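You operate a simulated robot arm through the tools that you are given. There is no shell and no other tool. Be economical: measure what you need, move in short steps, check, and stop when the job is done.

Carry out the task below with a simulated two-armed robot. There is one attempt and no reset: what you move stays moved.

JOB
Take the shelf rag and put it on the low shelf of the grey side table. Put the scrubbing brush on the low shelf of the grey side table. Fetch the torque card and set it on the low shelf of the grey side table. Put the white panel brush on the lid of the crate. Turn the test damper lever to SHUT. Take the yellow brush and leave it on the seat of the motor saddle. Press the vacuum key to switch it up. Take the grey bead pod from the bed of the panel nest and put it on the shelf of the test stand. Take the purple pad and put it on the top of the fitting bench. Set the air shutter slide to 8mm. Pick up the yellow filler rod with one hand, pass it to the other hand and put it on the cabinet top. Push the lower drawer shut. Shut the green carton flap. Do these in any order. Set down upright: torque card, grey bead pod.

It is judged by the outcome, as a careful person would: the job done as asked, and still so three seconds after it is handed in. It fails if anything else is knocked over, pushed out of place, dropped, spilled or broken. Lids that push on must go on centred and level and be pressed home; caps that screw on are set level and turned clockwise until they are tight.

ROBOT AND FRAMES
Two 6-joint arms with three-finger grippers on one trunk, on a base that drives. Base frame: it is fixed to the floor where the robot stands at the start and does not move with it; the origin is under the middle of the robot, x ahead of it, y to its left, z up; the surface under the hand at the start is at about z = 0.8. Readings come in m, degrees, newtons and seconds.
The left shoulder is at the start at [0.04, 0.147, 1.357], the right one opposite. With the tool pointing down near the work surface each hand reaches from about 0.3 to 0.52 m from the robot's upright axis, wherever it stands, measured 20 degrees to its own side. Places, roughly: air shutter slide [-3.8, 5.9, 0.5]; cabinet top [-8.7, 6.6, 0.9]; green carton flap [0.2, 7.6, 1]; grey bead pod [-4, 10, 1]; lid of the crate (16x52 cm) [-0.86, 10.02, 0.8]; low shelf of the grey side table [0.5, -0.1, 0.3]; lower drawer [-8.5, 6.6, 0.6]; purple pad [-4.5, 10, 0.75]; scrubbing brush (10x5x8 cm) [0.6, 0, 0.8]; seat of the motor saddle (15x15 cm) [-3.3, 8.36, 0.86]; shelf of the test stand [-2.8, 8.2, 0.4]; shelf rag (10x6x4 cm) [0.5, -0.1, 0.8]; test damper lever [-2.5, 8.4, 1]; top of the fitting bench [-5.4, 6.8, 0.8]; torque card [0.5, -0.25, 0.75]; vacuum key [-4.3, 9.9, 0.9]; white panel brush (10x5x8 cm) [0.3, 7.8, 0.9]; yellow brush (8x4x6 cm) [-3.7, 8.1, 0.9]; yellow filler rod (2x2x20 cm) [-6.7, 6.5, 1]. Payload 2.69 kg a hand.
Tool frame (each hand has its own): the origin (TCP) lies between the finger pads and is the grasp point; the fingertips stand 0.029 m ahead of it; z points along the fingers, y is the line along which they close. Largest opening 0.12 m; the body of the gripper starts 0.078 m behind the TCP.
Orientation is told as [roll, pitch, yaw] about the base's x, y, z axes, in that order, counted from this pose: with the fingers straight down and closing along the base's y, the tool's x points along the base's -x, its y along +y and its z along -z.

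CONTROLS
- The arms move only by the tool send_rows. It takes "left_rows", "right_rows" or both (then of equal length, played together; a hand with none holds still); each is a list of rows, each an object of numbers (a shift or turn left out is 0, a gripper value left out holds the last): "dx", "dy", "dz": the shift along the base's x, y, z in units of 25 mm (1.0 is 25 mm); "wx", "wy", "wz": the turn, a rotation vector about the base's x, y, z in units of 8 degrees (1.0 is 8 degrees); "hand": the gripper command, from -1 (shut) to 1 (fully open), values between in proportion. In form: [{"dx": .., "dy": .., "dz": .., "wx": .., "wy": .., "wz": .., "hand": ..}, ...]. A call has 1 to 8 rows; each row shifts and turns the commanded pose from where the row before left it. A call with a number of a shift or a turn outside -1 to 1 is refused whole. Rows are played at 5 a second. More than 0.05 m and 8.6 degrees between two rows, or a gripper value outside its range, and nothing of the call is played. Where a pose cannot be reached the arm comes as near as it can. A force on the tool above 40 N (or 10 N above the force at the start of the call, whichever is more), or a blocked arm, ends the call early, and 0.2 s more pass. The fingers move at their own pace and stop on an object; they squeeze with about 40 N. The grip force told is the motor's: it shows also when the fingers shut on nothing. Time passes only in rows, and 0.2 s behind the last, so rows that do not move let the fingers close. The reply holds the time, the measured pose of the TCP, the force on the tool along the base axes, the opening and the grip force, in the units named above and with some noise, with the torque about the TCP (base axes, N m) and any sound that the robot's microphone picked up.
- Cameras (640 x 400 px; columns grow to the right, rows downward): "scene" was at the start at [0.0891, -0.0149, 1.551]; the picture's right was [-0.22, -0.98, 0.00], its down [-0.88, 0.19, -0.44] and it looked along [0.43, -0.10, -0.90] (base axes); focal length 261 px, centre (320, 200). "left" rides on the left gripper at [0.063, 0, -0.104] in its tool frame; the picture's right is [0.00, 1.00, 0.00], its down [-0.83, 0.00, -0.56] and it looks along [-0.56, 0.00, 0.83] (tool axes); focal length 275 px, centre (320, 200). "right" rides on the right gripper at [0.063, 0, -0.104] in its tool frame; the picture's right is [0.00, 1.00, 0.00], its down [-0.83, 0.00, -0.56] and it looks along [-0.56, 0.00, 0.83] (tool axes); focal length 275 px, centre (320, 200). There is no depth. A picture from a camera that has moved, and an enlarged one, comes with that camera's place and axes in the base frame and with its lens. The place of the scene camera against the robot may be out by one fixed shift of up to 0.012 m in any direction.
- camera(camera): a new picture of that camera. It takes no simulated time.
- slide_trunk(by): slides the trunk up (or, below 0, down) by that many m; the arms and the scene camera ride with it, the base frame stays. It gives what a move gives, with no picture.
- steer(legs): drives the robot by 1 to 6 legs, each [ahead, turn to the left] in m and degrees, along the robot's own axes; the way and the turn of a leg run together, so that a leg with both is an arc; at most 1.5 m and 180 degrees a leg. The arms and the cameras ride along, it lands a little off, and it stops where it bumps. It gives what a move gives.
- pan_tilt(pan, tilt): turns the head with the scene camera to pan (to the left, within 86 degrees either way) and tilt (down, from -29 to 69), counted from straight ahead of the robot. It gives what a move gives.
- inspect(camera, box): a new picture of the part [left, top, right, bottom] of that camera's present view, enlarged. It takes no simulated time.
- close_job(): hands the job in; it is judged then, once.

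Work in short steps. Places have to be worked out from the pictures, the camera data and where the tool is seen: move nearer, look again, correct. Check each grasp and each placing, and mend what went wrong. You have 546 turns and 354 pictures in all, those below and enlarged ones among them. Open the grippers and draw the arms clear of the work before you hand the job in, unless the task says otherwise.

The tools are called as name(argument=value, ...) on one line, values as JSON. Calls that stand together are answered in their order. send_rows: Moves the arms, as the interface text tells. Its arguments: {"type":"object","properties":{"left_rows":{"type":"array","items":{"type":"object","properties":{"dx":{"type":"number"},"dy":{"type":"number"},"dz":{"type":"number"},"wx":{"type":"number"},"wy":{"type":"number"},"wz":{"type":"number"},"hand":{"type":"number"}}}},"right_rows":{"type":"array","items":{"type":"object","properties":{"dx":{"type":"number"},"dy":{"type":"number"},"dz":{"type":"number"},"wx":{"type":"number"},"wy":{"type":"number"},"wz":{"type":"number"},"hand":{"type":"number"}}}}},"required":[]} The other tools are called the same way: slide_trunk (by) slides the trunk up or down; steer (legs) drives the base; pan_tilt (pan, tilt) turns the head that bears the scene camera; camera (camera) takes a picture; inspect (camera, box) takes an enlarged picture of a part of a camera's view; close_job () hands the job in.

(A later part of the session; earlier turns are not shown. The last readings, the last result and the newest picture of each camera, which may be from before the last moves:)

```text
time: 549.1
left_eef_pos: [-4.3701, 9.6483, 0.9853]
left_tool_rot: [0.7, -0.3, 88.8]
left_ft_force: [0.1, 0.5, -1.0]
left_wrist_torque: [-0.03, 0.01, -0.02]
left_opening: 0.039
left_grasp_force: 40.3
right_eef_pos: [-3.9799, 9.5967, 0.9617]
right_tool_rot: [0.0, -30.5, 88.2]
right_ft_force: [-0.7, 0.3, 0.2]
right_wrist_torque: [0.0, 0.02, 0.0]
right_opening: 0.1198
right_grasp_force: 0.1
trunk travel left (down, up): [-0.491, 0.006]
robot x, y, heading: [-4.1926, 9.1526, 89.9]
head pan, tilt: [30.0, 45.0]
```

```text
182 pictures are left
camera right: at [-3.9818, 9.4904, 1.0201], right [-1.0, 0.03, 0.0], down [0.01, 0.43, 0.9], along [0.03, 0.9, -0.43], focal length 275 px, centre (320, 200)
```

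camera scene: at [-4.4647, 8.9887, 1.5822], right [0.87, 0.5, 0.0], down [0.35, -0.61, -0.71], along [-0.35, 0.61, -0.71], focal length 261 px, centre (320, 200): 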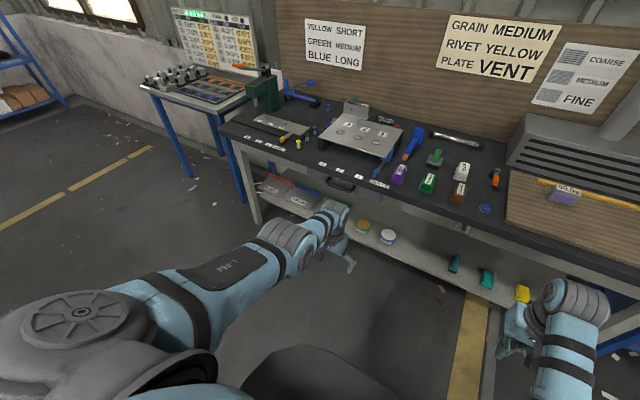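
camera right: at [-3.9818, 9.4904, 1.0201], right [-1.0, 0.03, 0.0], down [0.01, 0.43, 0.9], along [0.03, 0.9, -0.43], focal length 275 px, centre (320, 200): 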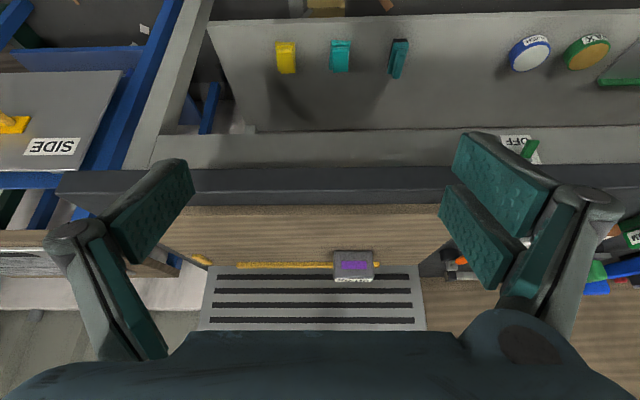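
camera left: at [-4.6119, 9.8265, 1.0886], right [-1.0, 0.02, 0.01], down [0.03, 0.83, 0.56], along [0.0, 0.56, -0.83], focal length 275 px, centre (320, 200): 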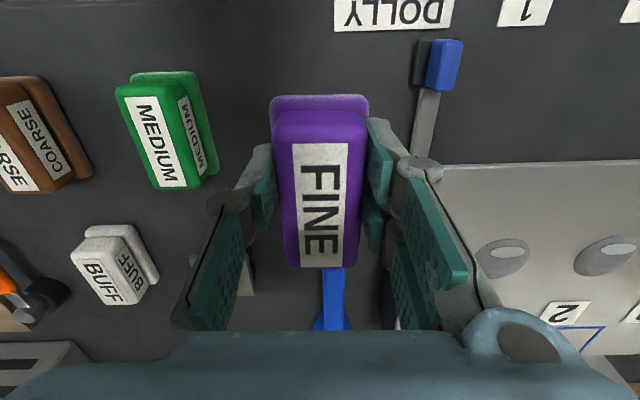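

Pod front face at y≈10.05, x≈−4.031. Align x, drive in, then lower and extend over the pod.

send_rows(right_rows=[{"dx": -1}, {"dx": -1}])

steer(legs=[[0.34, 0]])

camera(camera="right")

```text
time: 549.7
left_eef_pos: [-4.3717, 9.6474, 0.9852]
left_tool_rot: [0.6, -0.2, 88.6]
left_ft_force: [0.6, -0.3, -1.6]
left_wrist_torque: [-0.04, -0.04, 0.0]
left_opening: 0.0391
left_grasp_force: 40.3
right_eef_pos: [-4.0286, 9.5961, 0.964]
right_tool_rot: [-0.6, -30.4, 88.4]
right_ft_force: [-0.3, -0.1, 0.3]
right_wrist_torque: [0.01, -0.02, -0.01]
right_opening: 0.1201
right_grasp_force: 0.2
trunk travel left (down, up): [-0.491, 0.006]
robot x, y, heading: [-4.1906, 9.1525, 89.9]
head pan, tilt: [30.0, 45.0]
```

```text
time: 551.9
left_eef_pos: [-4.3673, 9.9813, 0.9875]
left_tool_rot: [0.8, -0.3, 88.5]
left_ft_force: [0.0, -0.1, -1.0]
left_wrist_torque: [0.01, 0.0, 0.01]
left_opening: 0.0393
left_grasp_force: 39.7
right_eef_pos: [-4.0262, 9.9298, 0.9635]
right_tool_rot: [-0.5, -30.6, 88.2]
right_ft_force: [-0.5, -0.5, 1.3]
right_wrist_torque: [0.03, 0.02, -0.01]
right_opening: 0.1197
right_grasp_force: 0.0
trunk travel left (down, up): [-0.491, 0.006]
robot x, y, heading: [-4.1916, 9.4887, 89.8]
head pan, tilt: [30.0, 45.0]
```

```text
181 pictures are left
camera right: at [-4.0279, 9.8224, 1.0215], right [-1.0, 0.03, -0.01], down [0.01, 0.43, 0.9], along [0.03, 0.9, -0.43], focal length 275 px, centre (320, 200)
```

right: 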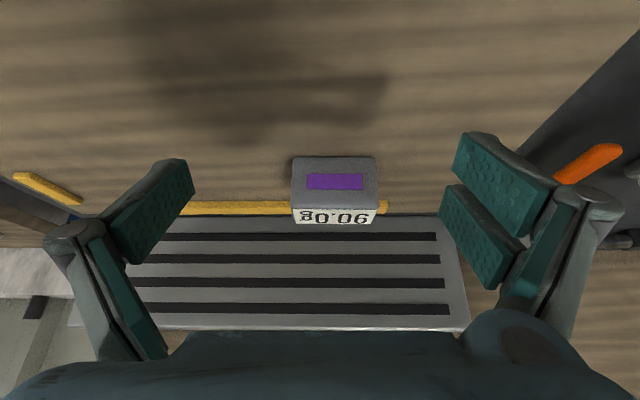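

Pod ≈8 cm wide, centre ≈(−4.035,10.062,0.90). Extend over it, descend and grip.

send_rows(right_rows=[{"dx": -0.35, "dy": 1}, {"dy": 1}, {"dy": 1}, {"dy": 1}, {"dy": 0.8}, {"dz": -0.8}, {"dz": -0.8}, {"dz": -0.6}])

camera(camera="right")

```text
time: 553.7
left_eef_pos: [-4.3674, 9.9838, 0.9856]
left_tool_rot: [0.8, -0.2, 88.6]
left_ft_force: [-0.6, 0.6, -0.1]
left_wrist_torque: [-0.03, 0.02, 0.0]
left_opening: 0.039
left_grasp_force: 40.1
right_eef_pos: [-4.034, 10.0512, 0.9078]
right_tool_rot: [-0.4, -30.4, 88.3]
right_ft_force: [0.0, -0.8, 0.8]
right_wrist_torque: [0.02, 0.0, -0.04]
right_opening: 0.1197
right_grasp_force: 0.0
trunk travel left (down, up): [-0.491, 0.006]
robot x, y, heading: [-4.1889, 9.4902, 89.7]
head pan, tilt: [30.0, 45.0]
```

```text
180 pictures are left
camera right: at [-4.0368, 9.9445, 0.9651], right [-1.0, 0.03, -0.01], down [0.01, 0.44, 0.9], along [0.03, 0.9, -0.44], focal length 275 px, centre (320, 200)
```

right: 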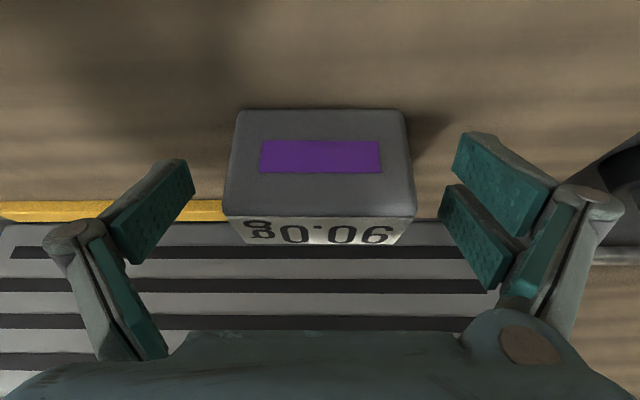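

send_rows(right_rows=[{"hand": 0.4}, {"hand": -0.2}, {"hand": -1}, {}, {}])

send_rows(right_rows=[{"dz": 0.6}, {"dz": 1}, {"dz": 1}, {"dz": 0.5}])

camera(camera="right")

```text
time: 554.9
left_eef_pos: [-4.3672, 9.9834, 0.9857]
left_tool_rot: [0.7, -0.2, 88.7]
left_ft_force: [-0.7, -0.4, -0.8]
left_wrist_torque: [-0.04, 0.0, 0.02]
left_opening: 0.0392
left_grasp_force: 40.1
right_eef_pos: [-4.0352, 10.0528, 0.9091]
right_tool_rot: [-0.5, -30.4, 88.2]
right_ft_force: [-0.6, -0.8, 1.7]
right_wrist_torque: [0.01, 0.12, 0.02]
right_opening: 0.0796
right_grasp_force: 40.1
trunk travel left (down, up): [-0.491, 0.006]
robot x, y, heading: [-4.188, 9.4896, 89.7]
head pan, tilt: [30.0, 45.0]
```

```text
time: 555.9
left_eef_pos: [-4.3658, 9.9832, 0.9858]
left_tool_rot: [0.8, -0.3, 88.6]
left_ft_force: [0.2, -0.1, -1.2]
left_wrist_torque: [-0.01, 0.01, -0.01]
left_opening: 0.039
left_grasp_force: 39.9
right_eef_pos: [-4.0322, 10.0518, 0.985]
right_tool_rot: [-0.5, -30.4, 88.1]
right_ft_force: [0.5, -0.5, -2.8]
right_wrist_torque: [-0.04, -0.01, 0.06]
right_opening: 0.0796
right_grasp_force: 39.6
trunk travel left (down, up): [-0.491, 0.006]
robot x, y, heading: [-4.1923, 9.4871, 89.6]
head pan, tilt: [30.0, 45.0]
```

```text
179 pictures are left
camera right: at [-4.0351, 9.9445, 1.0426], right [-1.0, 0.03, -0.01], down [0.01, 0.44, 0.9], along [0.03, 0.9, -0.44], focal length 275 px, centre (320, 200)
```

right: 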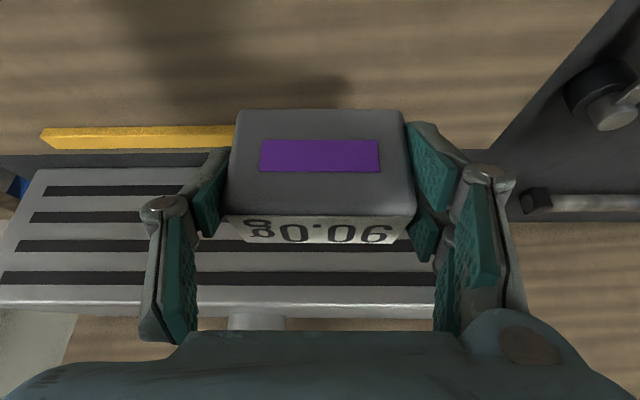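

Pod held firmly, kept at 30° tilt. Drive to the north side of the test stand.

steer(legs=[[-0.38, 0], [0, -90], [1.25, 0], [0, -90]])

pan_tilt(pan=0, tilt=45)

camera(camera="scene")

```text
time: 572.0
left_eef_pos: [-2.7607, 8.5932, 0.9846]
left_tool_rot: [0.8, -0.2, -92.4]
left_ft_force: [0.1, 0.0, -0.9]
left_wrist_torque: [0.05, -0.01, -0.03]
left_opening: 0.0389
left_grasp_force: 40.0
right_eef_pos: [-3.099, 8.5317, 0.9834]
right_tool_rot: [-0.5, -30.4, -92.8]
right_ft_force: [0.7, 0.1, -2.2]
right_wrist_torque: [0.03, -0.01, -0.02]
right_opening: 0.0795
right_grasp_force: 40.7
trunk travel left (down, up): [-0.491, 0.006]
robot x, y, heading: [-2.9343, 9.0917, -91.1]
head pan, tilt: [30.0, 45.0]
```

```text
time: 572.9
left_eef_pos: [-2.7618, 8.5945, 0.9863]
left_tool_rot: [0.8, -0.1, -92.4]
left_ft_force: [-0.2, -0.5, -1.0]
left_wrist_torque: [0.04, -0.01, 0.02]
left_opening: 0.0389
left_grasp_force: 40.2
right_eef_pos: [-3.0962, 8.5327, 0.9843]
right_tool_rot: [-0.5, -30.3, -92.8]
right_ft_force: [0.2, -0.1, -2.2]
right_wrist_torque: [0.01, -0.02, 0.0]
right_opening: 0.0798
right_grasp_force: 39.9
trunk travel left (down, up): [-0.491, 0.006]
robot x, y, heading: [-2.9291, 9.093, -91.1]
head pan, tilt: [0.0, 45.0]
```

```text
178 pictures are left
camera scene: at [-2.9251, 8.989, 1.5822], right [-1.0, 0.02, 0.0], down [0.02, 0.71, -0.71], along [-0.02, -0.71, -0.71], focal length 261 px, centre (320, 200)
```

scene: 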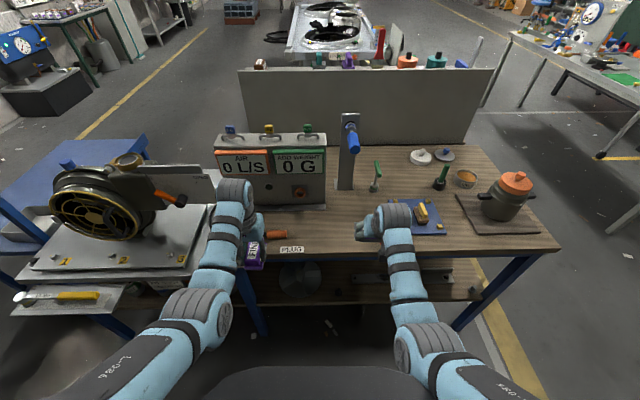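

Back up a bit and lower the trunk to see the low shelf.

steer(legs=[[-0.25, 0]])

slide_trunk(by=-0.4)

pan_tilt(pan=0, tilt=35)

camera(camera="scene")

```text
time: 574.7
left_eef_pos: [-2.7558, 8.8343, 0.9837]
left_tool_rot: [0.9, 0.0, -92.2]
left_ft_force: [0.0, -1.0, -1.5]
left_wrist_torque: [0.03, 0.0, 0.04]
left_opening: 0.0391
left_grasp_force: 40.0
right_eef_pos: [-3.0918, 8.7717, 0.9833]
right_tool_rot: [-0.5, -30.2, -92.6]
right_ft_force: [-0.7, 0.2, -2.5]
right_wrist_torque: [0.04, -0.02, 0.0]
right_opening: 0.0797
right_grasp_force: 40.1
trunk travel left (down, up): [-0.491, 0.006]
robot x, y, heading: [-2.9277, 9.3342, -91.1]
head pan, tilt: [0.0, 45.0]
```

```text
time: 578.5
left_eef_pos: [-2.7557, 8.8386, 0.5833]
left_tool_rot: [0.8, -0.3, -92.3]
left_ft_force: [-0.1, 0.6, -0.7]
left_wrist_torque: [-0.01, -0.01, -0.01]
left_opening: 0.0389
left_grasp_force: 40.3
right_eef_pos: [-3.0918, 8.775, 0.5838]
right_tool_rot: [-0.5, -30.4, -92.6]
right_ft_force: [-0.2, 0.4, -3.0]
right_wrist_torque: [0.03, 0.0, 0.04]
right_opening: 0.0797
right_grasp_force: 40.0
trunk travel left (down, up): [-0.091, 0.406]
robot x, y, heading: [-2.924, 9.3402, -91.1]
head pan, tilt: [0.0, 45.0]
```

```text
time: 579.2
left_eef_pos: [-2.7548, 8.8379, 0.5845]
left_tool_rot: [0.8, -0.1, -92.4]
left_ft_force: [0.6, 0.4, -1.0]
left_wrist_torque: [0.01, 0.01, 0.0]
left_opening: 0.0393
left_grasp_force: 40.3
right_eef_pos: [-3.0921, 8.7753, 0.5842]
right_tool_rot: [-0.6, -30.5, -92.8]
right_ft_force: [-0.4, 0.3, -2.3]
right_wrist_torque: [0.05, -0.04, 0.06]
right_opening: 0.0793
right_grasp_force: 39.9
trunk travel left (down, up): [-0.091, 0.406]
robot x, y, heading: [-2.9226, 9.3346, -91.1]
head pan, tilt: [0.0, 35.0]
```

```text
177 pictures are left
camera scene: at [-2.9198, 9.2263, 1.1966], right [-1.0, 0.02, 0.0], down [0.01, 0.57, -0.82], along [-0.02, -0.82, -0.57], focal length 261 px, centre (320, 200)
```

scene: 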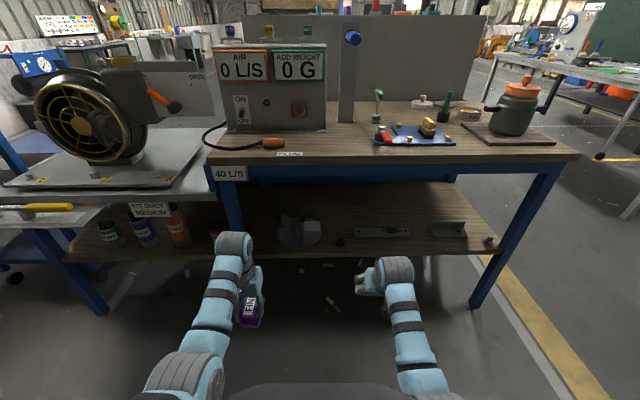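

inspect(camera="scene", box=[220, 150, 540, 350])

```text
2.00 times, centred on (380, 250) of scene
camera zoom: at [-2.9198, 9.2263, 1.1966], right [-1.0, 0.02, 0.0], down [0.01, 0.57, -0.82], along [-0.02, -0.82, -0.57], focal length 522 px, centre (200, 100)
```

zoom: 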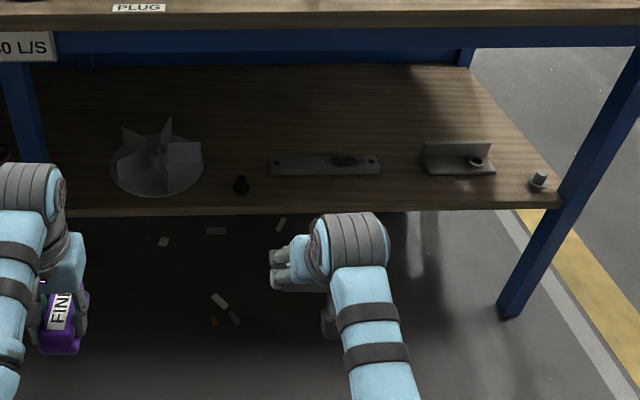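

Shelf z≈0.42, front edge y≈8.50; there's a clear 10 cm strip in front of the flat plate at x≈−3.18. Lower the trunk a bit more, tuck the left hand back, align, then drive in.

slide_trunk(by=-0.06)

send_rows(right_rows=[{"dx": -1}, {"dx": -1}, {"dx": -1}, {"dx": -0.3}], left_rows=[{"dy": 0.8}, {"dy": 0.8}, {"dy": 0.8}, {}])

steer(legs=[[0.22, 0]])

camera(camera="right")

camera(camera="scene")

```text
time: 580.2
left_eef_pos: [-2.7558, 8.8376, 0.5251]
left_tool_rot: [0.7, -0.2, -92.3]
left_ft_force: [0.5, 0.5, -1.0]
left_wrist_torque: [0.0, 0.01, 0.04]
left_opening: 0.0392
left_grasp_force: 40.3
right_eef_pos: [-3.0924, 8.7743, 0.5268]
right_tool_rot: [-0.5, -30.7, -92.7]
right_ft_force: [0.1, -0.5, -3.0]
right_wrist_torque: [0.06, -0.02, -0.02]
right_opening: 0.0795
right_grasp_force: 39.9
trunk travel left (down, up): [-0.031, 0.466]
robot x, y, heading: [-2.9253, 9.3344, -91.5]
head pan, tilt: [0.0, 35.0]
```

```text
time: 581.2
left_eef_pos: [-2.7543, 8.8815, 0.5364]
left_tool_rot: [0.9, -2.6, -92.2]
left_ft_force: [-0.3, 1.2, -1.6]
left_wrist_torque: [-0.08, -0.02, -0.05]
left_opening: 0.0386
left_grasp_force: 39.9
left hand out of reach, approached as far as the arm can: row 3
right_eef_pos: [-3.175, 8.7766, 0.5242]
right_tool_rot: [-0.5, -30.3, -92.7]
right_ft_force: [-0.7, -0.3, -2.3]
right_wrist_torque: [0.0, -0.03, -0.02]
right_opening: 0.0796
right_grasp_force: 39.7
trunk travel left (down, up): [-0.031, 0.466]
robot x, y, heading: [-2.9245, 9.3378, -91.4]
head pan, tilt: [0.0, 35.0]
```

```text
time: 582.9
left_eef_pos: [-2.759, 8.6578, 0.5361]
left_tool_rot: [1.0, -2.4, -92.2]
left_ft_force: [0.1, -0.5, -0.8]
left_wrist_torque: [0.07, 0.0, -0.02]
left_opening: 0.0392
left_grasp_force: 40.0
right_eef_pos: [-3.177, 8.5508, 0.5231]
right_tool_rot: [-0.4, -30.3, -92.7]
right_ft_force: [-1.4, -0.4, -1.9]
right_wrist_torque: [0.01, -0.01, 0.0]
right_opening: 0.0797
right_grasp_force: 40.0
trunk travel left (down, up): [-0.031, 0.466]
robot x, y, heading: [-2.9315, 9.1169, -91.0]
head pan, tilt: [0.0, 35.0]
```

```text
175 pictures are left
camera right: at [-3.17, 8.6582, 0.5818], right [1.0, -0.04, -0.01], down [-0.01, -0.44, 0.9], along [-0.04, -0.9, -0.44], focal length 275 px, centre (320, 200)
```

right: 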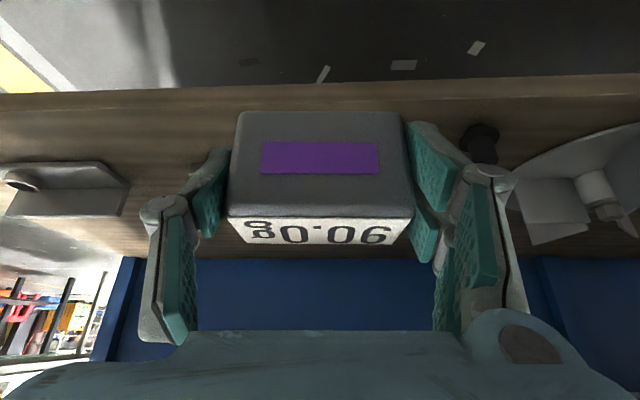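

```text
174 pictures are left
camera scene: at [-2.9241, 9.0019, 1.1365], right [-1.0, 0.02, 0.0], down [0.01, 0.57, -0.82], along [-0.02, -0.82, -0.57], focal length 261 px, centre (320, 200)
```

scene: 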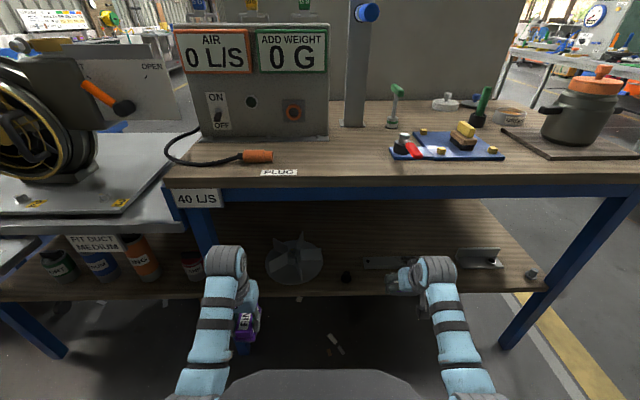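

Edge at y≈8.51; knob at (−3.05,8.48) is clear of the spot. Drive 8 cm more and lower to contact.

steer(legs=[[0.085, 0]])

send_rows(right_rows=[{"dz": -0.6}, {"dz": -0.6}, {"dz": -0.4}, {"dz": -0.2}, {"dz": -0.2}])

camera(camera="right")

```text
time: 584.0
left_eef_pos: [-2.76, 8.5698, 0.5376]
left_tool_rot: [0.9, -2.6, -92.1]
left_ft_force: [-0.6, -0.2, -0.1]
left_wrist_torque: [0.06, 0.03, 0.0]
left_opening: 0.0392
left_grasp_force: 39.8
right_eef_pos: [-3.1779, 8.4643, 0.525]
right_tool_rot: [-0.5, -30.3, -92.6]
right_ft_force: [0.6, -0.7, -1.7]
right_wrist_torque: [0.05, 0.01, 0.03]
right_opening: 0.0796
right_grasp_force: 40.0
trunk travel left (down, up): [-0.031, 0.466]
robot x, y, heading: [-2.9294, 9.0283, -91.1]
head pan, tilt: [0.0, 35.0]
```

```text
time: 585.2
left_eef_pos: [-2.7607, 8.5708, 0.5385]
left_tool_rot: [0.8, -2.6, -92.0]
left_ft_force: [-0.8, 0.0, 0.6]
left_wrist_torque: [0.01, 0.02, -0.01]
left_opening: 0.0392
left_grasp_force: 40.2
right_eef_pos: [-3.1792, 8.4649, 0.4737]
right_tool_rot: [-0.4, -30.4, -92.7]
right_ft_force: [0.1, -0.8, -2.4]
right_wrist_torque: [0.03, 0.0, 0.0]
right_opening: 0.0796
right_grasp_force: 40.0
trunk travel left (down, up): [-0.031, 0.466]
robot x, y, heading: [-2.929, 9.031, -91.1]
head pan, tilt: [0.0, 35.0]
```

```text
173 pictures are left
camera right: at [-3.1721, 8.5714, 0.5316], right [1.0, -0.04, -0.01], down [-0.01, -0.44, 0.9], along [-0.04, -0.9, -0.44], focal length 275 px, centre (320, 200)
```

right: 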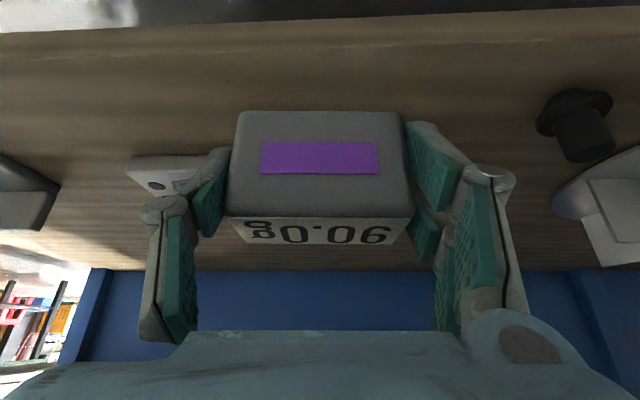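

send_rows(right_rows=[{"dz": -0.2}, {"dz": -0.15}, {"dz": -0.15}, {"dz": -0.12}, {"dz": -0.12}, {"dz": -0.12}])

```text
time: 586.6
left_eef_pos: [-2.7596, 8.5714, 0.5376]
left_tool_rot: [0.9, -2.6, -92.1]
left_ft_force: [0.7, 0.1, -0.5]
left_wrist_torque: [0.05, -0.01, 0.0]
left_opening: 0.0391
left_grasp_force: 39.8
right_eef_pos: [-3.1787, 8.4654, 0.4528]
right_tool_rot: [-0.6, -30.4, -92.6]
right_ft_force: [-0.2, 0.7, -2.6]
right_wrist_torque: [0.04, 0.0, -0.01]
right_opening: 0.0797
right_grasp_force: 40.3
trunk travel left (down, up): [-0.031, 0.466]
robot x, y, heading: [-2.9293, 9.0255, -91.2]
head pan, tilt: [0.0, 35.0]
```

send_rows(right_rows=[{"dz": -0.12}, {"dz": -0.12}, {"dz": -0.12}, {"dz": -0.12}, {"dz": -0.12}])

camera(camera="right")

```text
time: 587.8
left_eef_pos: [-2.7607, 8.571, 0.5399]
left_tool_rot: [0.9, -2.7, -92.1]
left_ft_force: [0.6, -0.1, 0.0]
left_wrist_torque: [0.0, -0.02, 0.0]
left_opening: 0.0394
left_grasp_force: 39.9
right_eef_pos: [-3.1792, 8.4659, 0.4397]
right_tool_rot: [-0.5, -30.6, -92.5]
right_ft_force: [-1.4, 0.7, 9.1]
right_wrist_torque: [0.19, -0.25, 0.0]
right_opening: 0.0796
right_grasp_force: 39.8
trunk travel left (down, up): [-0.031, 0.466]
robot x, y, heading: [-2.932, 9.0289, -90.8]
head pan, tilt: [0.0, 35.0]
```

```text
172 pictures are left
camera right: at [-3.1715, 8.5729, 0.4973], right [1.0, -0.04, -0.01], down [-0.01, -0.43, 0.9], along [-0.04, -0.9, -0.43], focal length 275 px, centre (320, 200)
```

right: 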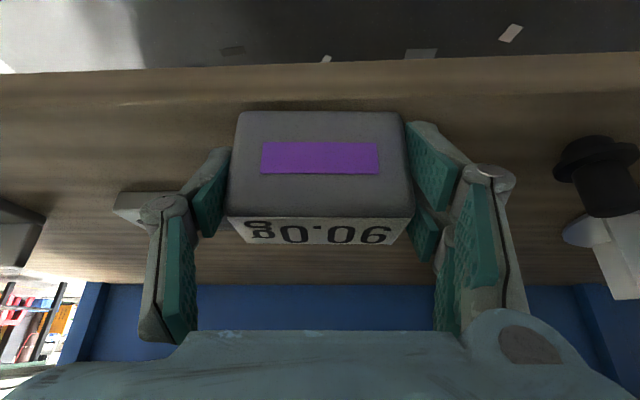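

Contact. Open and withdraw along the tool axis.

send_rows(right_rows=[{"hand": 0.5}, {"hand": 0.6}, {}, {"dy": 0.3, "dz": 0.5}, {"dy": 0.5, "dz": 0.8}, {"dy": 0.5, "dz": 0.8}])

camera(camera="right")

```text
time: 589.2
left_eef_pos: [-2.7601, 8.5715, 0.5384]
left_tool_rot: [0.9, -2.7, -92.1]
left_ft_force: [0.5, 0.5, -0.7]
left_wrist_torque: [-0.01, 0.02, 0.02]
left_opening: 0.0392
left_grasp_force: 40.5
right_eef_pos: [-3.1783, 8.4988, 0.4926]
right_tool_rot: [-0.4, -30.5, -92.5]
right_ft_force: [-0.5, 0.0, 0.1]
right_wrist_torque: [-0.01, -0.03, 0.01]
right_opening: 0.0962
right_grasp_force: 0.0
trunk travel left (down, up): [-0.031, 0.466]
robot x, y, heading: [-2.9293, 9.0241, -91.0]
head pan, tilt: [0.0, 35.0]
```

```text
171 pictures are left
camera right: at [-3.1721, 8.6056, 0.5492], right [1.0, -0.04, -0.01], down [-0.01, -0.44, 0.9], along [-0.04, -0.9, -0.44], focal length 275 px, centre (320, 200)
```

right: 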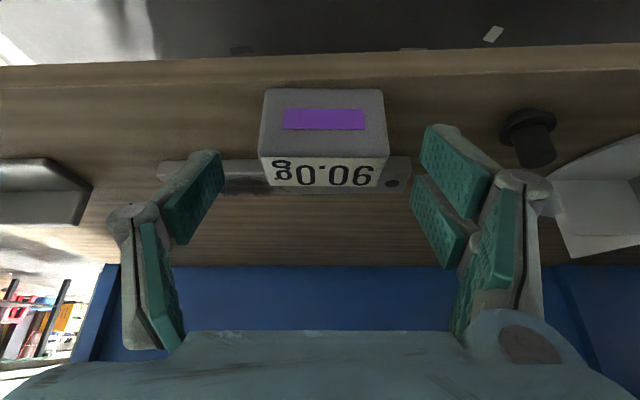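

Pod placed upright. Back out, raise the trunk, and level the right hand.

steer(legs=[[-0.3, 0]])

slide_trunk(by=0.4)

slide_trunk(by=0.06)

send_rows(right_rows=[{"wx": 1}, {"wx": 1}, {"wx": 1}, {"wx": 0.8, "hand": -1}, {}], left_rows=[{"dy": -0.4}, {"dy": -0.4}, {"dy": -0.4, "wy": 0.0, "wx": -0.33}, {}, {}])

pan_tilt(pan=-30, tilt=25)

camera(camera="scene")

```text
time: 591.2
left_eef_pos: [-2.755, 8.8666, 0.5392]
left_tool_rot: [0.9, -2.7, -92.2]
left_ft_force: [-0.2, -0.1, -0.7]
left_wrist_torque: [0.0, 0.01, -0.02]
left_opening: 0.0391
left_grasp_force: 39.4
right_eef_pos: [-3.1741, 8.7924, 0.4916]
right_tool_rot: [-0.5, -30.4, -92.7]
right_ft_force: [0.3, 0.2, 0.2]
right_wrist_torque: [-0.01, -0.04, -0.03]
right_opening: 0.0961
right_grasp_force: 0.0
trunk travel left (down, up): [-0.031, 0.466]
robot x, y, heading: [-2.9247, 9.3232, -90.6]
head pan, tilt: [0.0, 35.0]
```

```text
time: 595.1
left_eef_pos: [-2.7553, 8.865, 0.9405]
left_tool_rot: [0.9, -2.6, -92.2]
left_ft_force: [0.6, -0.9, -1.2]
left_wrist_torque: [0.02, -0.01, 0.05]
left_opening: 0.0392
left_grasp_force: 40.1
right_eef_pos: [-3.174, 8.7925, 0.8926]
right_tool_rot: [-0.5, -30.5, -92.7]
right_ft_force: [0.3, -0.5, 0.7]
right_wrist_torque: [0.02, -0.01, 0.0]
right_opening: 0.0961
right_grasp_force: 0.1
trunk travel left (down, up): [-0.431, 0.066]
robot x, y, heading: [-2.9222, 9.3182, -91.1]
head pan, tilt: [0.0, 35.0]
```

```text
time: 596.1
left_eef_pos: [-2.7556, 8.8646, 1.0001]
left_tool_rot: [0.9, -2.6, -92.2]
left_ft_force: [0.4, 0.0, -0.3]
left_wrist_torque: [-0.01, 0.01, 0.04]
left_opening: 0.0389
left_grasp_force: 39.7
right_eef_pos: [-3.1743, 8.7927, 0.9515]
right_tool_rot: [-0.5, -30.4, -92.7]
right_ft_force: [0.2, -1.1, -1.1]
right_wrist_torque: [0.0, 0.02, -0.01]
right_opening: 0.0962
right_grasp_force: 0.1
trunk travel left (down, up): [-0.491, 0.006]
robot x, y, heading: [-2.9275, 9.3224, -91.2]
head pan, tilt: [0.0, 35.0]
```

```text
time: 597.3
left_eef_pos: [-2.7544, 8.8351, 0.9988]
left_tool_rot: [1.0, -5.4, -92.2]
left_ft_force: [0.4, -0.4, -0.5]
left_wrist_torque: [-0.01, 0.02, 0.03]
left_opening: 0.0391
left_grasp_force: 40.5
right_eef_pos: [-3.1736, 8.7924, 0.9522]
right_tool_rot: [-1.7, -0.1, -92.3]
right_ft_force: [0.0, 0.0, 0.5]
right_wrist_torque: [0.01, 0.01, 0.0]
right_opening: 0.0
right_grasp_force: 13.0
trunk travel left (down, up): [-0.491, 0.006]
robot x, y, heading: [-2.9266, 9.3193, -91.0]
head pan, tilt: [0.0, 35.0]
```

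```text
time: 598.2
left_eef_pos: [-2.755, 8.8353, 0.999]
left_tool_rot: [1.0, -5.3, -92.1]
left_ft_force: [0.0, 0.5, -0.9]
left_wrist_torque: [-0.01, -0.01, 0.02]
left_opening: 0.0393
left_grasp_force: 39.6
right_eef_pos: [-3.1751, 8.7924, 0.9514]
right_tool_rot: [-1.8, 0.0, -92.3]
right_ft_force: [0.7, -0.5, -0.8]
right_wrist_torque: [-0.02, -0.02, 0.01]
right_opening: 0.0002
right_grasp_force: 28.3
trunk travel left (down, up): [-0.491, 0.006]
robot x, y, heading: [-2.926, 9.3205, -91.1]
head pan, tilt: [-30.0, 25.0]
```

```text
170 pictures are left
camera scene: at [-2.9658, 9.2202, 1.6128], right [-0.86, 0.52, 0.0], down [0.22, 0.36, -0.91], along [-0.47, -0.78, -0.42], focal length 261 px, centre (320, 200)
```

scene: 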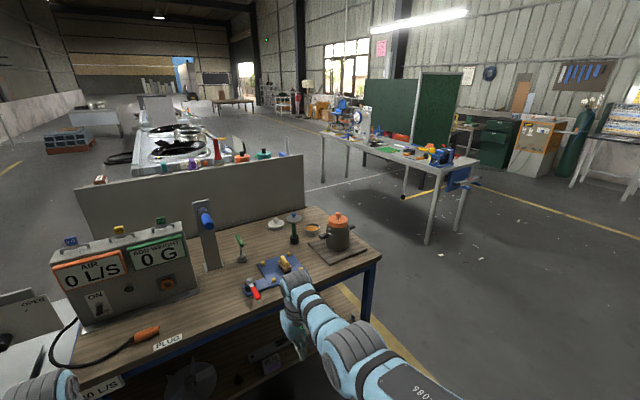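

inspect(camera="scene", box=[310, 60, 510, 185])

send_rows(left_rows=[{"wx": 0.68}, {}])

```text
3.20 times, centred on (410, 122) of scene
camera zoom: at [-2.9658, 9.2202, 1.6128], right [-0.86, 0.52, 0.0], down [0.22, 0.36, -0.91], along [-0.47, -0.78, -0.42], focal length 836 px, centre (32, 448)
```

zoom: 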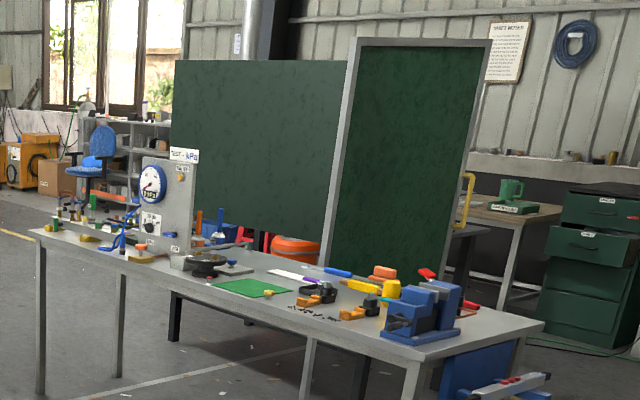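

```text
time: 598.8
left_eef_pos: [-2.7547, 8.8336, 0.9991]
left_tool_rot: [0.8, 0.3, -92.2]
left_ft_force: [0.1, 0.7, -0.3]
left_wrist_torque: [0.06, -0.04, 0.0]
left_opening: 0.0392
left_grasp_force: 40.2
right_eef_pos: [-3.1733, 8.7921, 0.9515]
right_tool_rot: [-1.9, 0.1, -92.3]
right_ft_force: [1.2, -0.2, -0.4]
right_wrist_torque: [0.01, -0.01, 0.02]
right_opening: 0.0
right_grasp_force: 28.4
trunk travel left (down, up): [-0.491, 0.006]
robot x, y, heading: [-2.9248, 9.3233, -91.2]
head pan, tilt: [-30.0, 25.0]
```

Drive to the long bench's east side (−4.45,7.1), facing −x.

steer(legs=[[0, -89], [1.5, 0], [0, 90], [1.5, 0], [0.65, 0], [0, -90]])

pan_tilt(pan=0, tilt=35)

camera(camera="scene")

```text
time: 627.6
left_eef_pos: [-4.9187, 6.9922, 0.9979]
left_tool_rot: [0.8, 0.0, 177.6]
left_ft_force: [0.3, 0.0, -1.3]
left_wrist_torque: [0.03, -0.01, 0.0]
left_opening: 0.0393
left_grasp_force: 39.9
right_eef_pos: [-4.9581, 7.4119, 0.9515]
right_tool_rot: [-1.7, 0.0, 177.5]
right_ft_force: [-0.2, 0.4, 0.3]
right_wrist_torque: [-0.02, 0.0, 0.02]
right_opening: 0.0002
right_grasp_force: 28.2
trunk travel left (down, up): [-0.491, 0.006]
robot x, y, heading: [-4.4352, 7.1614, 178.6]
head pan, tilt: [-30.0, 25.0]
```

```text
time: 628.6
left_eef_pos: [-4.9183, 6.9932, 0.9972]
left_tool_rot: [0.7, 0.2, 177.6]
left_ft_force: [0.1, 0.6, -0.1]
left_wrist_torque: [0.0, -0.02, 0.01]
left_opening: 0.0393
left_grasp_force: 40.3
right_eef_pos: [-4.9583, 7.413, 0.9522]
right_tool_rot: [-1.8, 0.0, 177.6]
right_ft_force: [-0.2, 0.2, -0.6]
right_wrist_torque: [0.0, 0.0, 0.01]
right_opening: 0.0
right_grasp_force: 28.4
trunk travel left (down, up): [-0.491, 0.006]
robot x, y, heading: [-4.4317, 7.1628, 178.6]
head pan, tilt: [0.0, 35.0]
```

```text
168 pictures are left
camera scene: at [-4.532, 7.1632, 1.597], right [0.03, 1.0, 0.0], down [0.57, -0.01, -0.82], along [-0.82, 0.02, -0.57], focal length 261 px, centre (320, 200)
```

scene: 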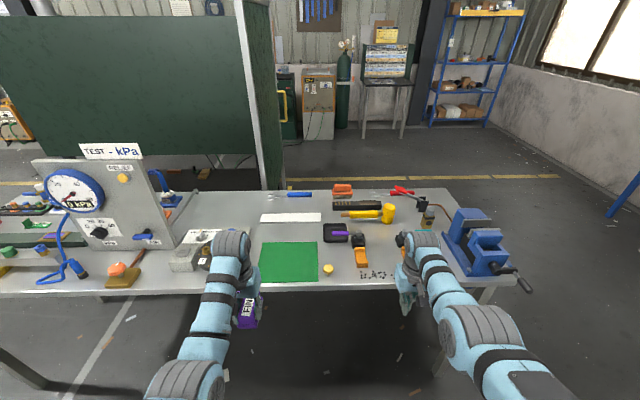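

inspect(camera="scene", box=[140, 170, 460, 320])

camera(camera="left")

```text
2.00 times, centred on (300, 245) of scene
camera zoom: at [-4.532, 7.1632, 1.597], right [0.03, 1.0, 0.0], down [0.57, -0.01, -0.82], along [-0.82, 0.02, -0.57], focal length 522 px, centre (360, 110)
```

zoom: 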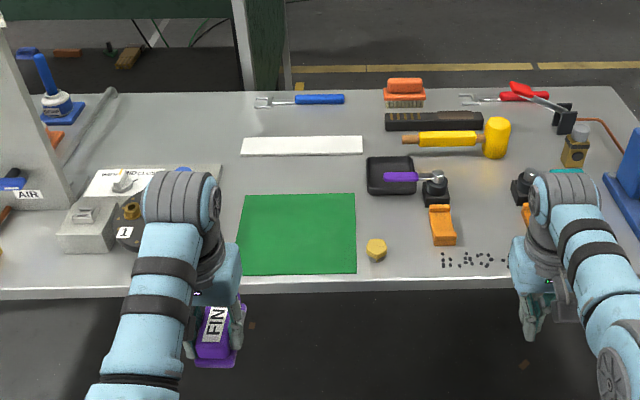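

```text
166 pictures are left
camera left: at [-4.8549, 6.9908, 1.1017], right [-0.05, -1.0, 0.01], down [-0.83, 0.05, 0.55], along [-0.55, 0.01, -0.83], focal length 275 px, centre (320, 200)
```

left: 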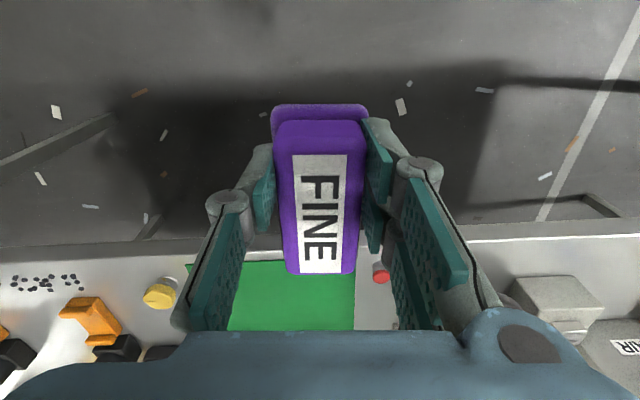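

Candidate free area is left of the green mat; shift the left hand to see it.

send_rows(left_rows=[{"dy": 1}, {"dy": 1}, {"dy": 1}, {"dy": 1}])

inspect(camera="scene", box=[140, 200, 300, 300])

```text
time: 629.6
left_eef_pos: [-4.9186, 7.0947, 0.9978]
left_tool_rot: [1.0, 0.1, 177.7]
left_ft_force: [-0.1, 0.2, -0.8]
left_wrist_torque: [-0.03, 0.01, 0.0]
left_opening: 0.0391
left_grasp_force: 39.7
right_eef_pos: [-4.9593, 7.4127, 0.9508]
right_tool_rot: [-1.8, 0.0, 177.5]
right_ft_force: [-0.1, 0.4, 0.5]
right_wrist_torque: [-0.02, -0.02, -0.02]
right_opening: 0.0
right_grasp_force: 28.5
trunk travel left (down, up): [-0.491, 0.006]
robot x, y, heading: [-4.43, 7.1651, 178.5]
head pan, tilt: [0.0, 35.0]
```

```text
4.00 times, centred on (220, 250) of scene
camera zoom: at [-4.5321, 7.1641, 1.597], right [0.02, 1.0, 0.0], down [0.57, -0.01, -0.82], along [-0.82, 0.02, -0.57], focal length 1045 px, centre (720, 0)
```

zoom: 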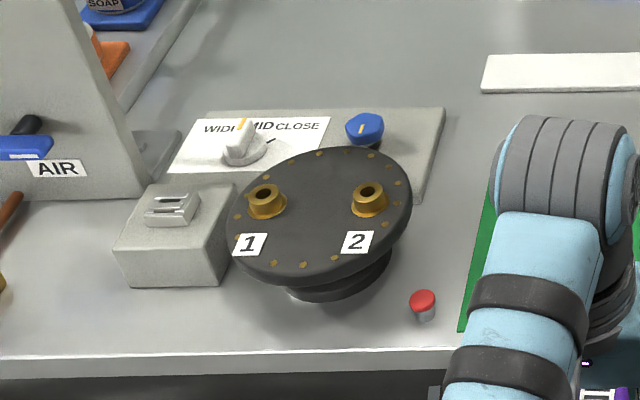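

The only reachable clear bench metal is the strip between the mat and the white ruler (x≈−5.40, y≈7.04). I rotate the pad, raise the right hand, and lower the trunk 10 cm to extend horizontal reach.

send_rows(left_rows=[{"wz": 1, "dy": -0.3}, {"wz": 1, "dy": -0.3}, {"wz": 1, "dy": -0.3}, {"wz": 1, "dy": -0.3}, {"wz": 1}, {"wz": 1}, {"wz": 1}, {"wz": 1}], right_rows=[{"dz": 0.5}, {"dz": 0.5}, {"dz": 0.5}, {"dz": 0.5}, {"dz": 0.5}, {"dz": 0.5}, {}, {}])

send_rows(left_rows=[{"wz": 1}, {"wz": 1}, {"wz": 1}, {"wz": 0.3}])

slide_trunk(by=-0.08)

steer(legs=[[0.3, 0]])

camera(camera="left")

camera(camera="scene")

```text
time: 631.4
left_eef_pos: [-4.9183, 7.0626, 0.9985]
left_tool_rot: [0.7, 0.1, -118.3]
left_ft_force: [0.6, -0.4, 0.0]
left_wrist_torque: [0.05, 0.01, -0.02]
left_opening: 0.0389
left_grasp_force: 39.6
right_eef_pos: [-4.9582, 7.4123, 1.0269]
right_tool_rot: [-1.9, 0.0, 177.5]
right_ft_force: [-0.6, 1.2, 0.4]
right_wrist_torque: [-0.02, 0.02, 0.0]
right_opening: 0.0002
right_grasp_force: 29.0
trunk travel left (down, up): [-0.491, 0.006]
robot x, y, heading: [-4.4312, 7.1645, 178.7]
head pan, tilt: [0.0, 35.0]
```

```text
time: 632.4
left_eef_pos: [-4.9172, 7.0628, 0.9985]
left_tool_rot: [0.8, 0.1, -91.9]
left_ft_force: [0.1, -0.1, -0.6]
left_wrist_torque: [0.01, 0.0, -0.02]
left_opening: 0.0391
left_grasp_force: 39.3
right_eef_pos: [-4.9578, 7.4124, 1.0265]
right_tool_rot: [-1.9, -0.1, 177.5]
right_ft_force: [0.2, 0.2, -0.4]
right_wrist_torque: [-0.01, 0.02, 0.04]
right_opening: 0.0
right_grasp_force: 28.3
trunk travel left (down, up): [-0.491, 0.006]
robot x, y, heading: [-4.4317, 7.1627, 178.6]
head pan, tilt: [0.0, 35.0]
```

```text
time: 633.5
left_eef_pos: [-4.9184, 7.063, 0.9189]
left_tool_rot: [0.8, 0.1, -91.9]
left_ft_force: [-0.2, 0.2, -0.9]
left_wrist_torque: [-0.02, -0.02, 0.0]
left_opening: 0.0391
left_grasp_force: 40.0
right_eef_pos: [-4.9591, 7.4136, 0.9474]
right_tool_rot: [-1.7, -0.1, 177.5]
right_ft_force: [0.9, 0.2, 0.5]
right_wrist_torque: [-0.03, 0.02, -0.05]
right_opening: 0.0
right_grasp_force: 28.7
trunk travel left (down, up): [-0.411, 0.086]
robot x, y, heading: [-4.433, 7.1606, 178.6]
head pan, tilt: [0.0, 35.0]
```

```text
time: 635.6
left_eef_pos: [-5.2208, 7.0699, 0.919]
left_tool_rot: [0.6, 0.1, -92.0]
left_ft_force: [-0.4, 0.3, -0.3]
left_wrist_torque: [0.0, 0.03, 0.02]
left_opening: 0.0392
left_grasp_force: 39.8
right_eef_pos: [-5.2613, 7.4199, 0.9477]
right_tool_rot: [-1.7, -0.3, 177.5]
right_ft_force: [0.5, -0.9, 0.3]
right_wrist_torque: [-0.01, 0.05, 0.01]
right_opening: 0.0
right_grasp_force: 28.6
trunk travel left (down, up): [-0.411, 0.086]
robot x, y, heading: [-4.7324, 7.1704, 178.7]
head pan, tilt: [0.0, 35.0]
```

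```text
164 pictures are left
camera left: at [-5.2184, 7.1321, 1.023], right [1.0, -0.04, 0.01], down [-0.04, -0.83, 0.55], along [-0.01, -0.55, -0.83], focal length 275 px, centre (320, 200)
```

left: 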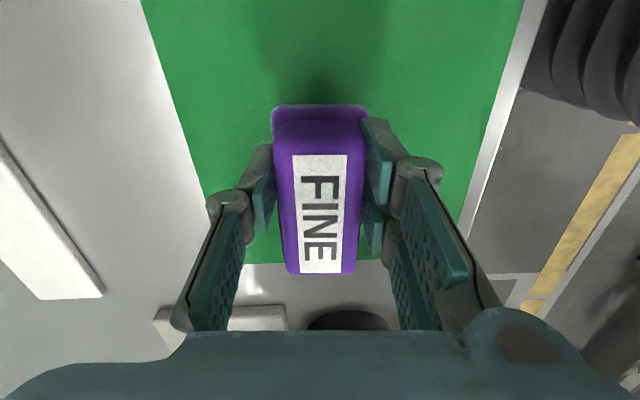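

```text
163 pictures are left
camera scene: at [-4.8337, 7.1702, 1.5175], right [0.02, 1.0, 0.0], down [0.57, -0.01, -0.82], along [-0.82, 0.02, -0.57], focal length 261 px, centre (320, 200)
```

scene: 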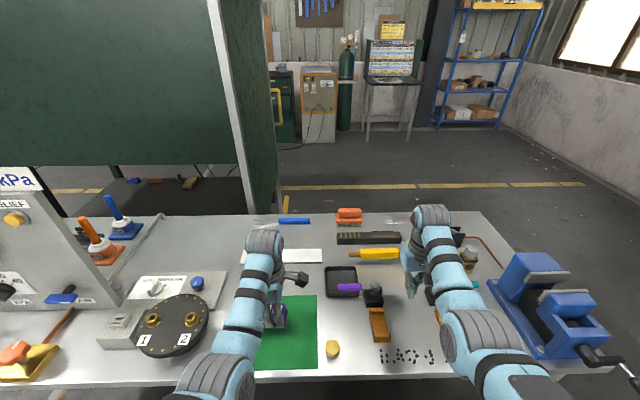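

Clear strip confirmed (x −5.50…−5.34). Drive 11 cm, extend to x≈−5.385 and lower.

steer(legs=[[0.11, 0]])

send_rows(left_rows=[{"dx": -0.7}, {"dx": -0.7}, {"dx": -0.7}, {"dz": -0.7}, {"dz": -0.7}])

camera(camera="left")

```text
time: 636.8
left_eef_pos: [-5.3246, 7.0731, 0.9236]
left_tool_rot: [0.3, 0.1, -92.0]
left_ft_force: [0.8, -0.5, -0.1]
left_wrist_torque: [-0.01, 0.02, 0.0]
left_opening: 0.0391
left_grasp_force: 39.5
right_eef_pos: [-5.365, 7.4228, 0.9518]
right_tool_rot: [-1.8, -0.6, 177.4]
right_ft_force: [-0.7, 0.9, 0.1]
right_wrist_torque: [-0.04, 0.05, -0.01]
right_opening: 0.0
right_grasp_force: 28.8
trunk travel left (down, up): [-0.411, 0.086]
robot x, y, heading: [-4.8467, 7.1687, 178.7]
head pan, tilt: [0.0, 35.0]
```

```text
time: 638.0
left_eef_pos: [-5.3828, 7.0729, 0.8954]
left_tool_rot: [0.1, 0.2, -92.1]
left_ft_force: [0.2, -0.3, -0.7]
left_wrist_torque: [0.02, 0.02, -0.02]
left_opening: 0.0389
left_grasp_force: 39.6
left hand out of reach, approached as far as the arm can: row 5
right_eef_pos: [-5.3708, 7.4234, 0.9485]
right_tool_rot: [-1.8, -0.4, 177.4]
right_ft_force: [0.9, 0.2, -0.2]
right_wrist_torque: [0.0, -0.02, 0.02]
right_opening: 0.0
right_grasp_force: 28.5
trunk travel left (down, up): [-0.411, 0.086]
robot x, y, heading: [-4.8426, 7.1708, 178.5]
head pan, tilt: [0.0, 35.0]
stopped in row 5 (left hand): the force on the tool passed its limit at 46 N (the readings are from after the stop); the commanded pose is now the measured one
```

```text
162 pictures are left
camera left: at [-5.3789, 7.1344, 0.9982], right [1.0, -0.04, 0.0], down [-0.03, -0.83, 0.55], along [-0.02, -0.55, -0.83], focal length 275 px, centre (320, 200)
```

left: 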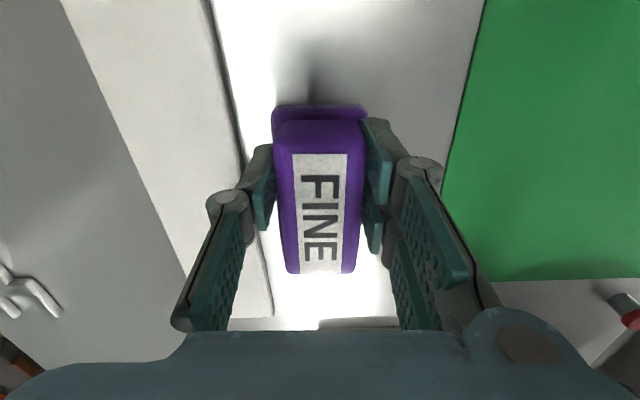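

The left finger met the raised white strip. Raise slightly, shift 2 cm toward the mat side, and lower again.

send_rows(left_rows=[{"dz": 0.5}, {"dx": 0.8}, {}])

camera(camera="left")

```text
time: 638.8
left_eef_pos: [-5.3658, 7.072, 0.9056]
left_tool_rot: [0.3, 0.3, -92.0]
left_ft_force: [0.6, 0.0, -0.8]
left_wrist_torque: [0.03, -0.03, 0.01]
left_opening: 0.0393
left_grasp_force: 40.5
right_eef_pos: [-5.372, 7.4235, 0.9475]
right_tool_rot: [-1.8, -0.1, 177.5]
right_ft_force: [0.1, 1.0, 0.5]
right_wrist_torque: [-0.01, -0.02, 0.0]
right_opening: 0.0
right_grasp_force: 28.2
trunk travel left (down, up): [-0.411, 0.086]
robot x, y, heading: [-4.8454, 7.1704, 178.6]
head pan, tilt: [0.0, 35.0]
```

```text
161 pictures are left
camera left: at [-5.3614, 7.1332, 1.0088], right [1.0, -0.04, 0.0], down [-0.04, -0.83, 0.55], along [-0.02, -0.55, -0.83], focal length 275 px, centre (320, 200)
```

left: 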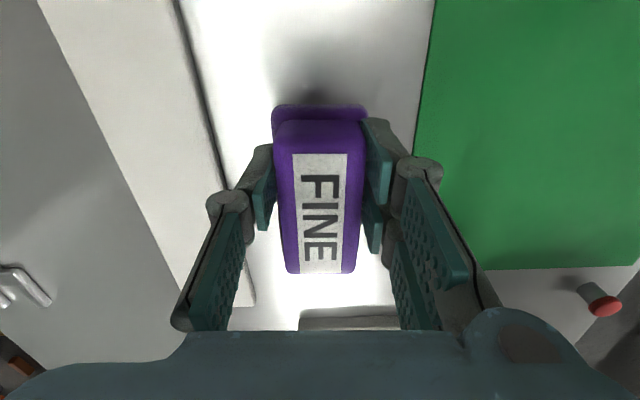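

Centred. Lower with small trunk steps (keeps the arm pose).

slide_trunk(by=-0.012)

slide_trunk(by=-0.01)

```text
time: 639.4
left_eef_pos: [-5.3631, 7.0718, 0.895]
left_tool_rot: [0.2, 0.2, -92.0]
left_ft_force: [4.4, 1.2, 10.3]
left_wrist_torque: [-0.19, -0.18, 0.04]
left_opening: 0.0392
left_grasp_force: 40.0
right_eef_pos: [-5.3707, 7.4235, 0.9354]
right_tool_rot: [-1.8, -0.2, 177.6]
right_ft_force: [0.1, -0.7, -0.1]
right_wrist_torque: [0.01, 0.0, -0.02]
right_opening: 0.0
right_grasp_force: 28.6
trunk travel left (down, up): [-0.399, 0.098]
robot x, y, heading: [-4.8483, 7.1691, 178.9]
head pan, tilt: [0.0, 35.0]
```

```text
time: 639.8
left_eef_pos: [-5.3638, 7.0724, 0.8937]
left_tool_rot: [-0.4, 0.3, -91.9]
left_ft_force: [11.4, -0.2, 24.8]
left_wrist_torque: [-0.24, -0.86, 0.11]
left_opening: 0.0391
left_grasp_force: 40.1
right_eef_pos: [-5.3701, 7.4232, 0.9317]
right_tool_rot: [-1.8, -0.4, 177.5]
right_ft_force: [-0.9, -0.4, -0.7]
right_wrist_torque: [0.01, -0.05, 0.0]
right_opening: 0.0
right_grasp_force: 28.3
trunk travel left (down, up): [-0.394, 0.103]
robot x, y, heading: [-4.8489, 7.1691, 178.5]
head pan, tilt: [0.0, 35.0]
stopped: the force on the tool passed its limit at 48 N (the readings are from after the stop); the commanded pose is now the measured one
```

Pad is on the bench. Open slightly and rise.

send_rows(left_rows=[{"hand": -0.2}, {"hand": 0}, {}, {"dz": 0.5}, {"dz": 0.8}, {"dz": 0.8}])

camera(camera="left")

```text
time: 641.2
left_eef_pos: [-5.3675, 7.0715, 0.9441]
left_tool_rot: [-0.3, 0.2, -92.0]
left_ft_force: [0.2, 0.1, 0.5]
left_wrist_torque: [0.01, 0.02, 0.0]
left_opening: 0.0599
left_grasp_force: 0.1
right_eef_pos: [-5.3723, 7.4232, 0.9304]
right_tool_rot: [-1.7, -0.1, 177.5]
right_ft_force: [-1.0, -0.5, 1.3]
right_wrist_torque: [0.02, 0.01, 0.02]
right_opening: 0.0
right_grasp_force: 28.8
trunk travel left (down, up): [-0.394, 0.103]
robot x, y, heading: [-4.8468, 7.1711, 178.6]
head pan, tilt: [0.0, 35.0]
```

```text
160 pictures are left
camera left: at [-5.364, 7.1332, 1.0474], right [1.0, -0.04, 0.0], down [-0.03, -0.83, 0.55], along [-0.02, -0.55, -0.83], focal length 275 px, centre (320, 200)
```

left: 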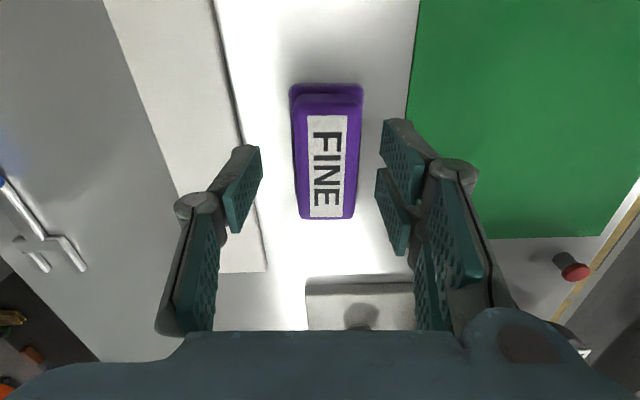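

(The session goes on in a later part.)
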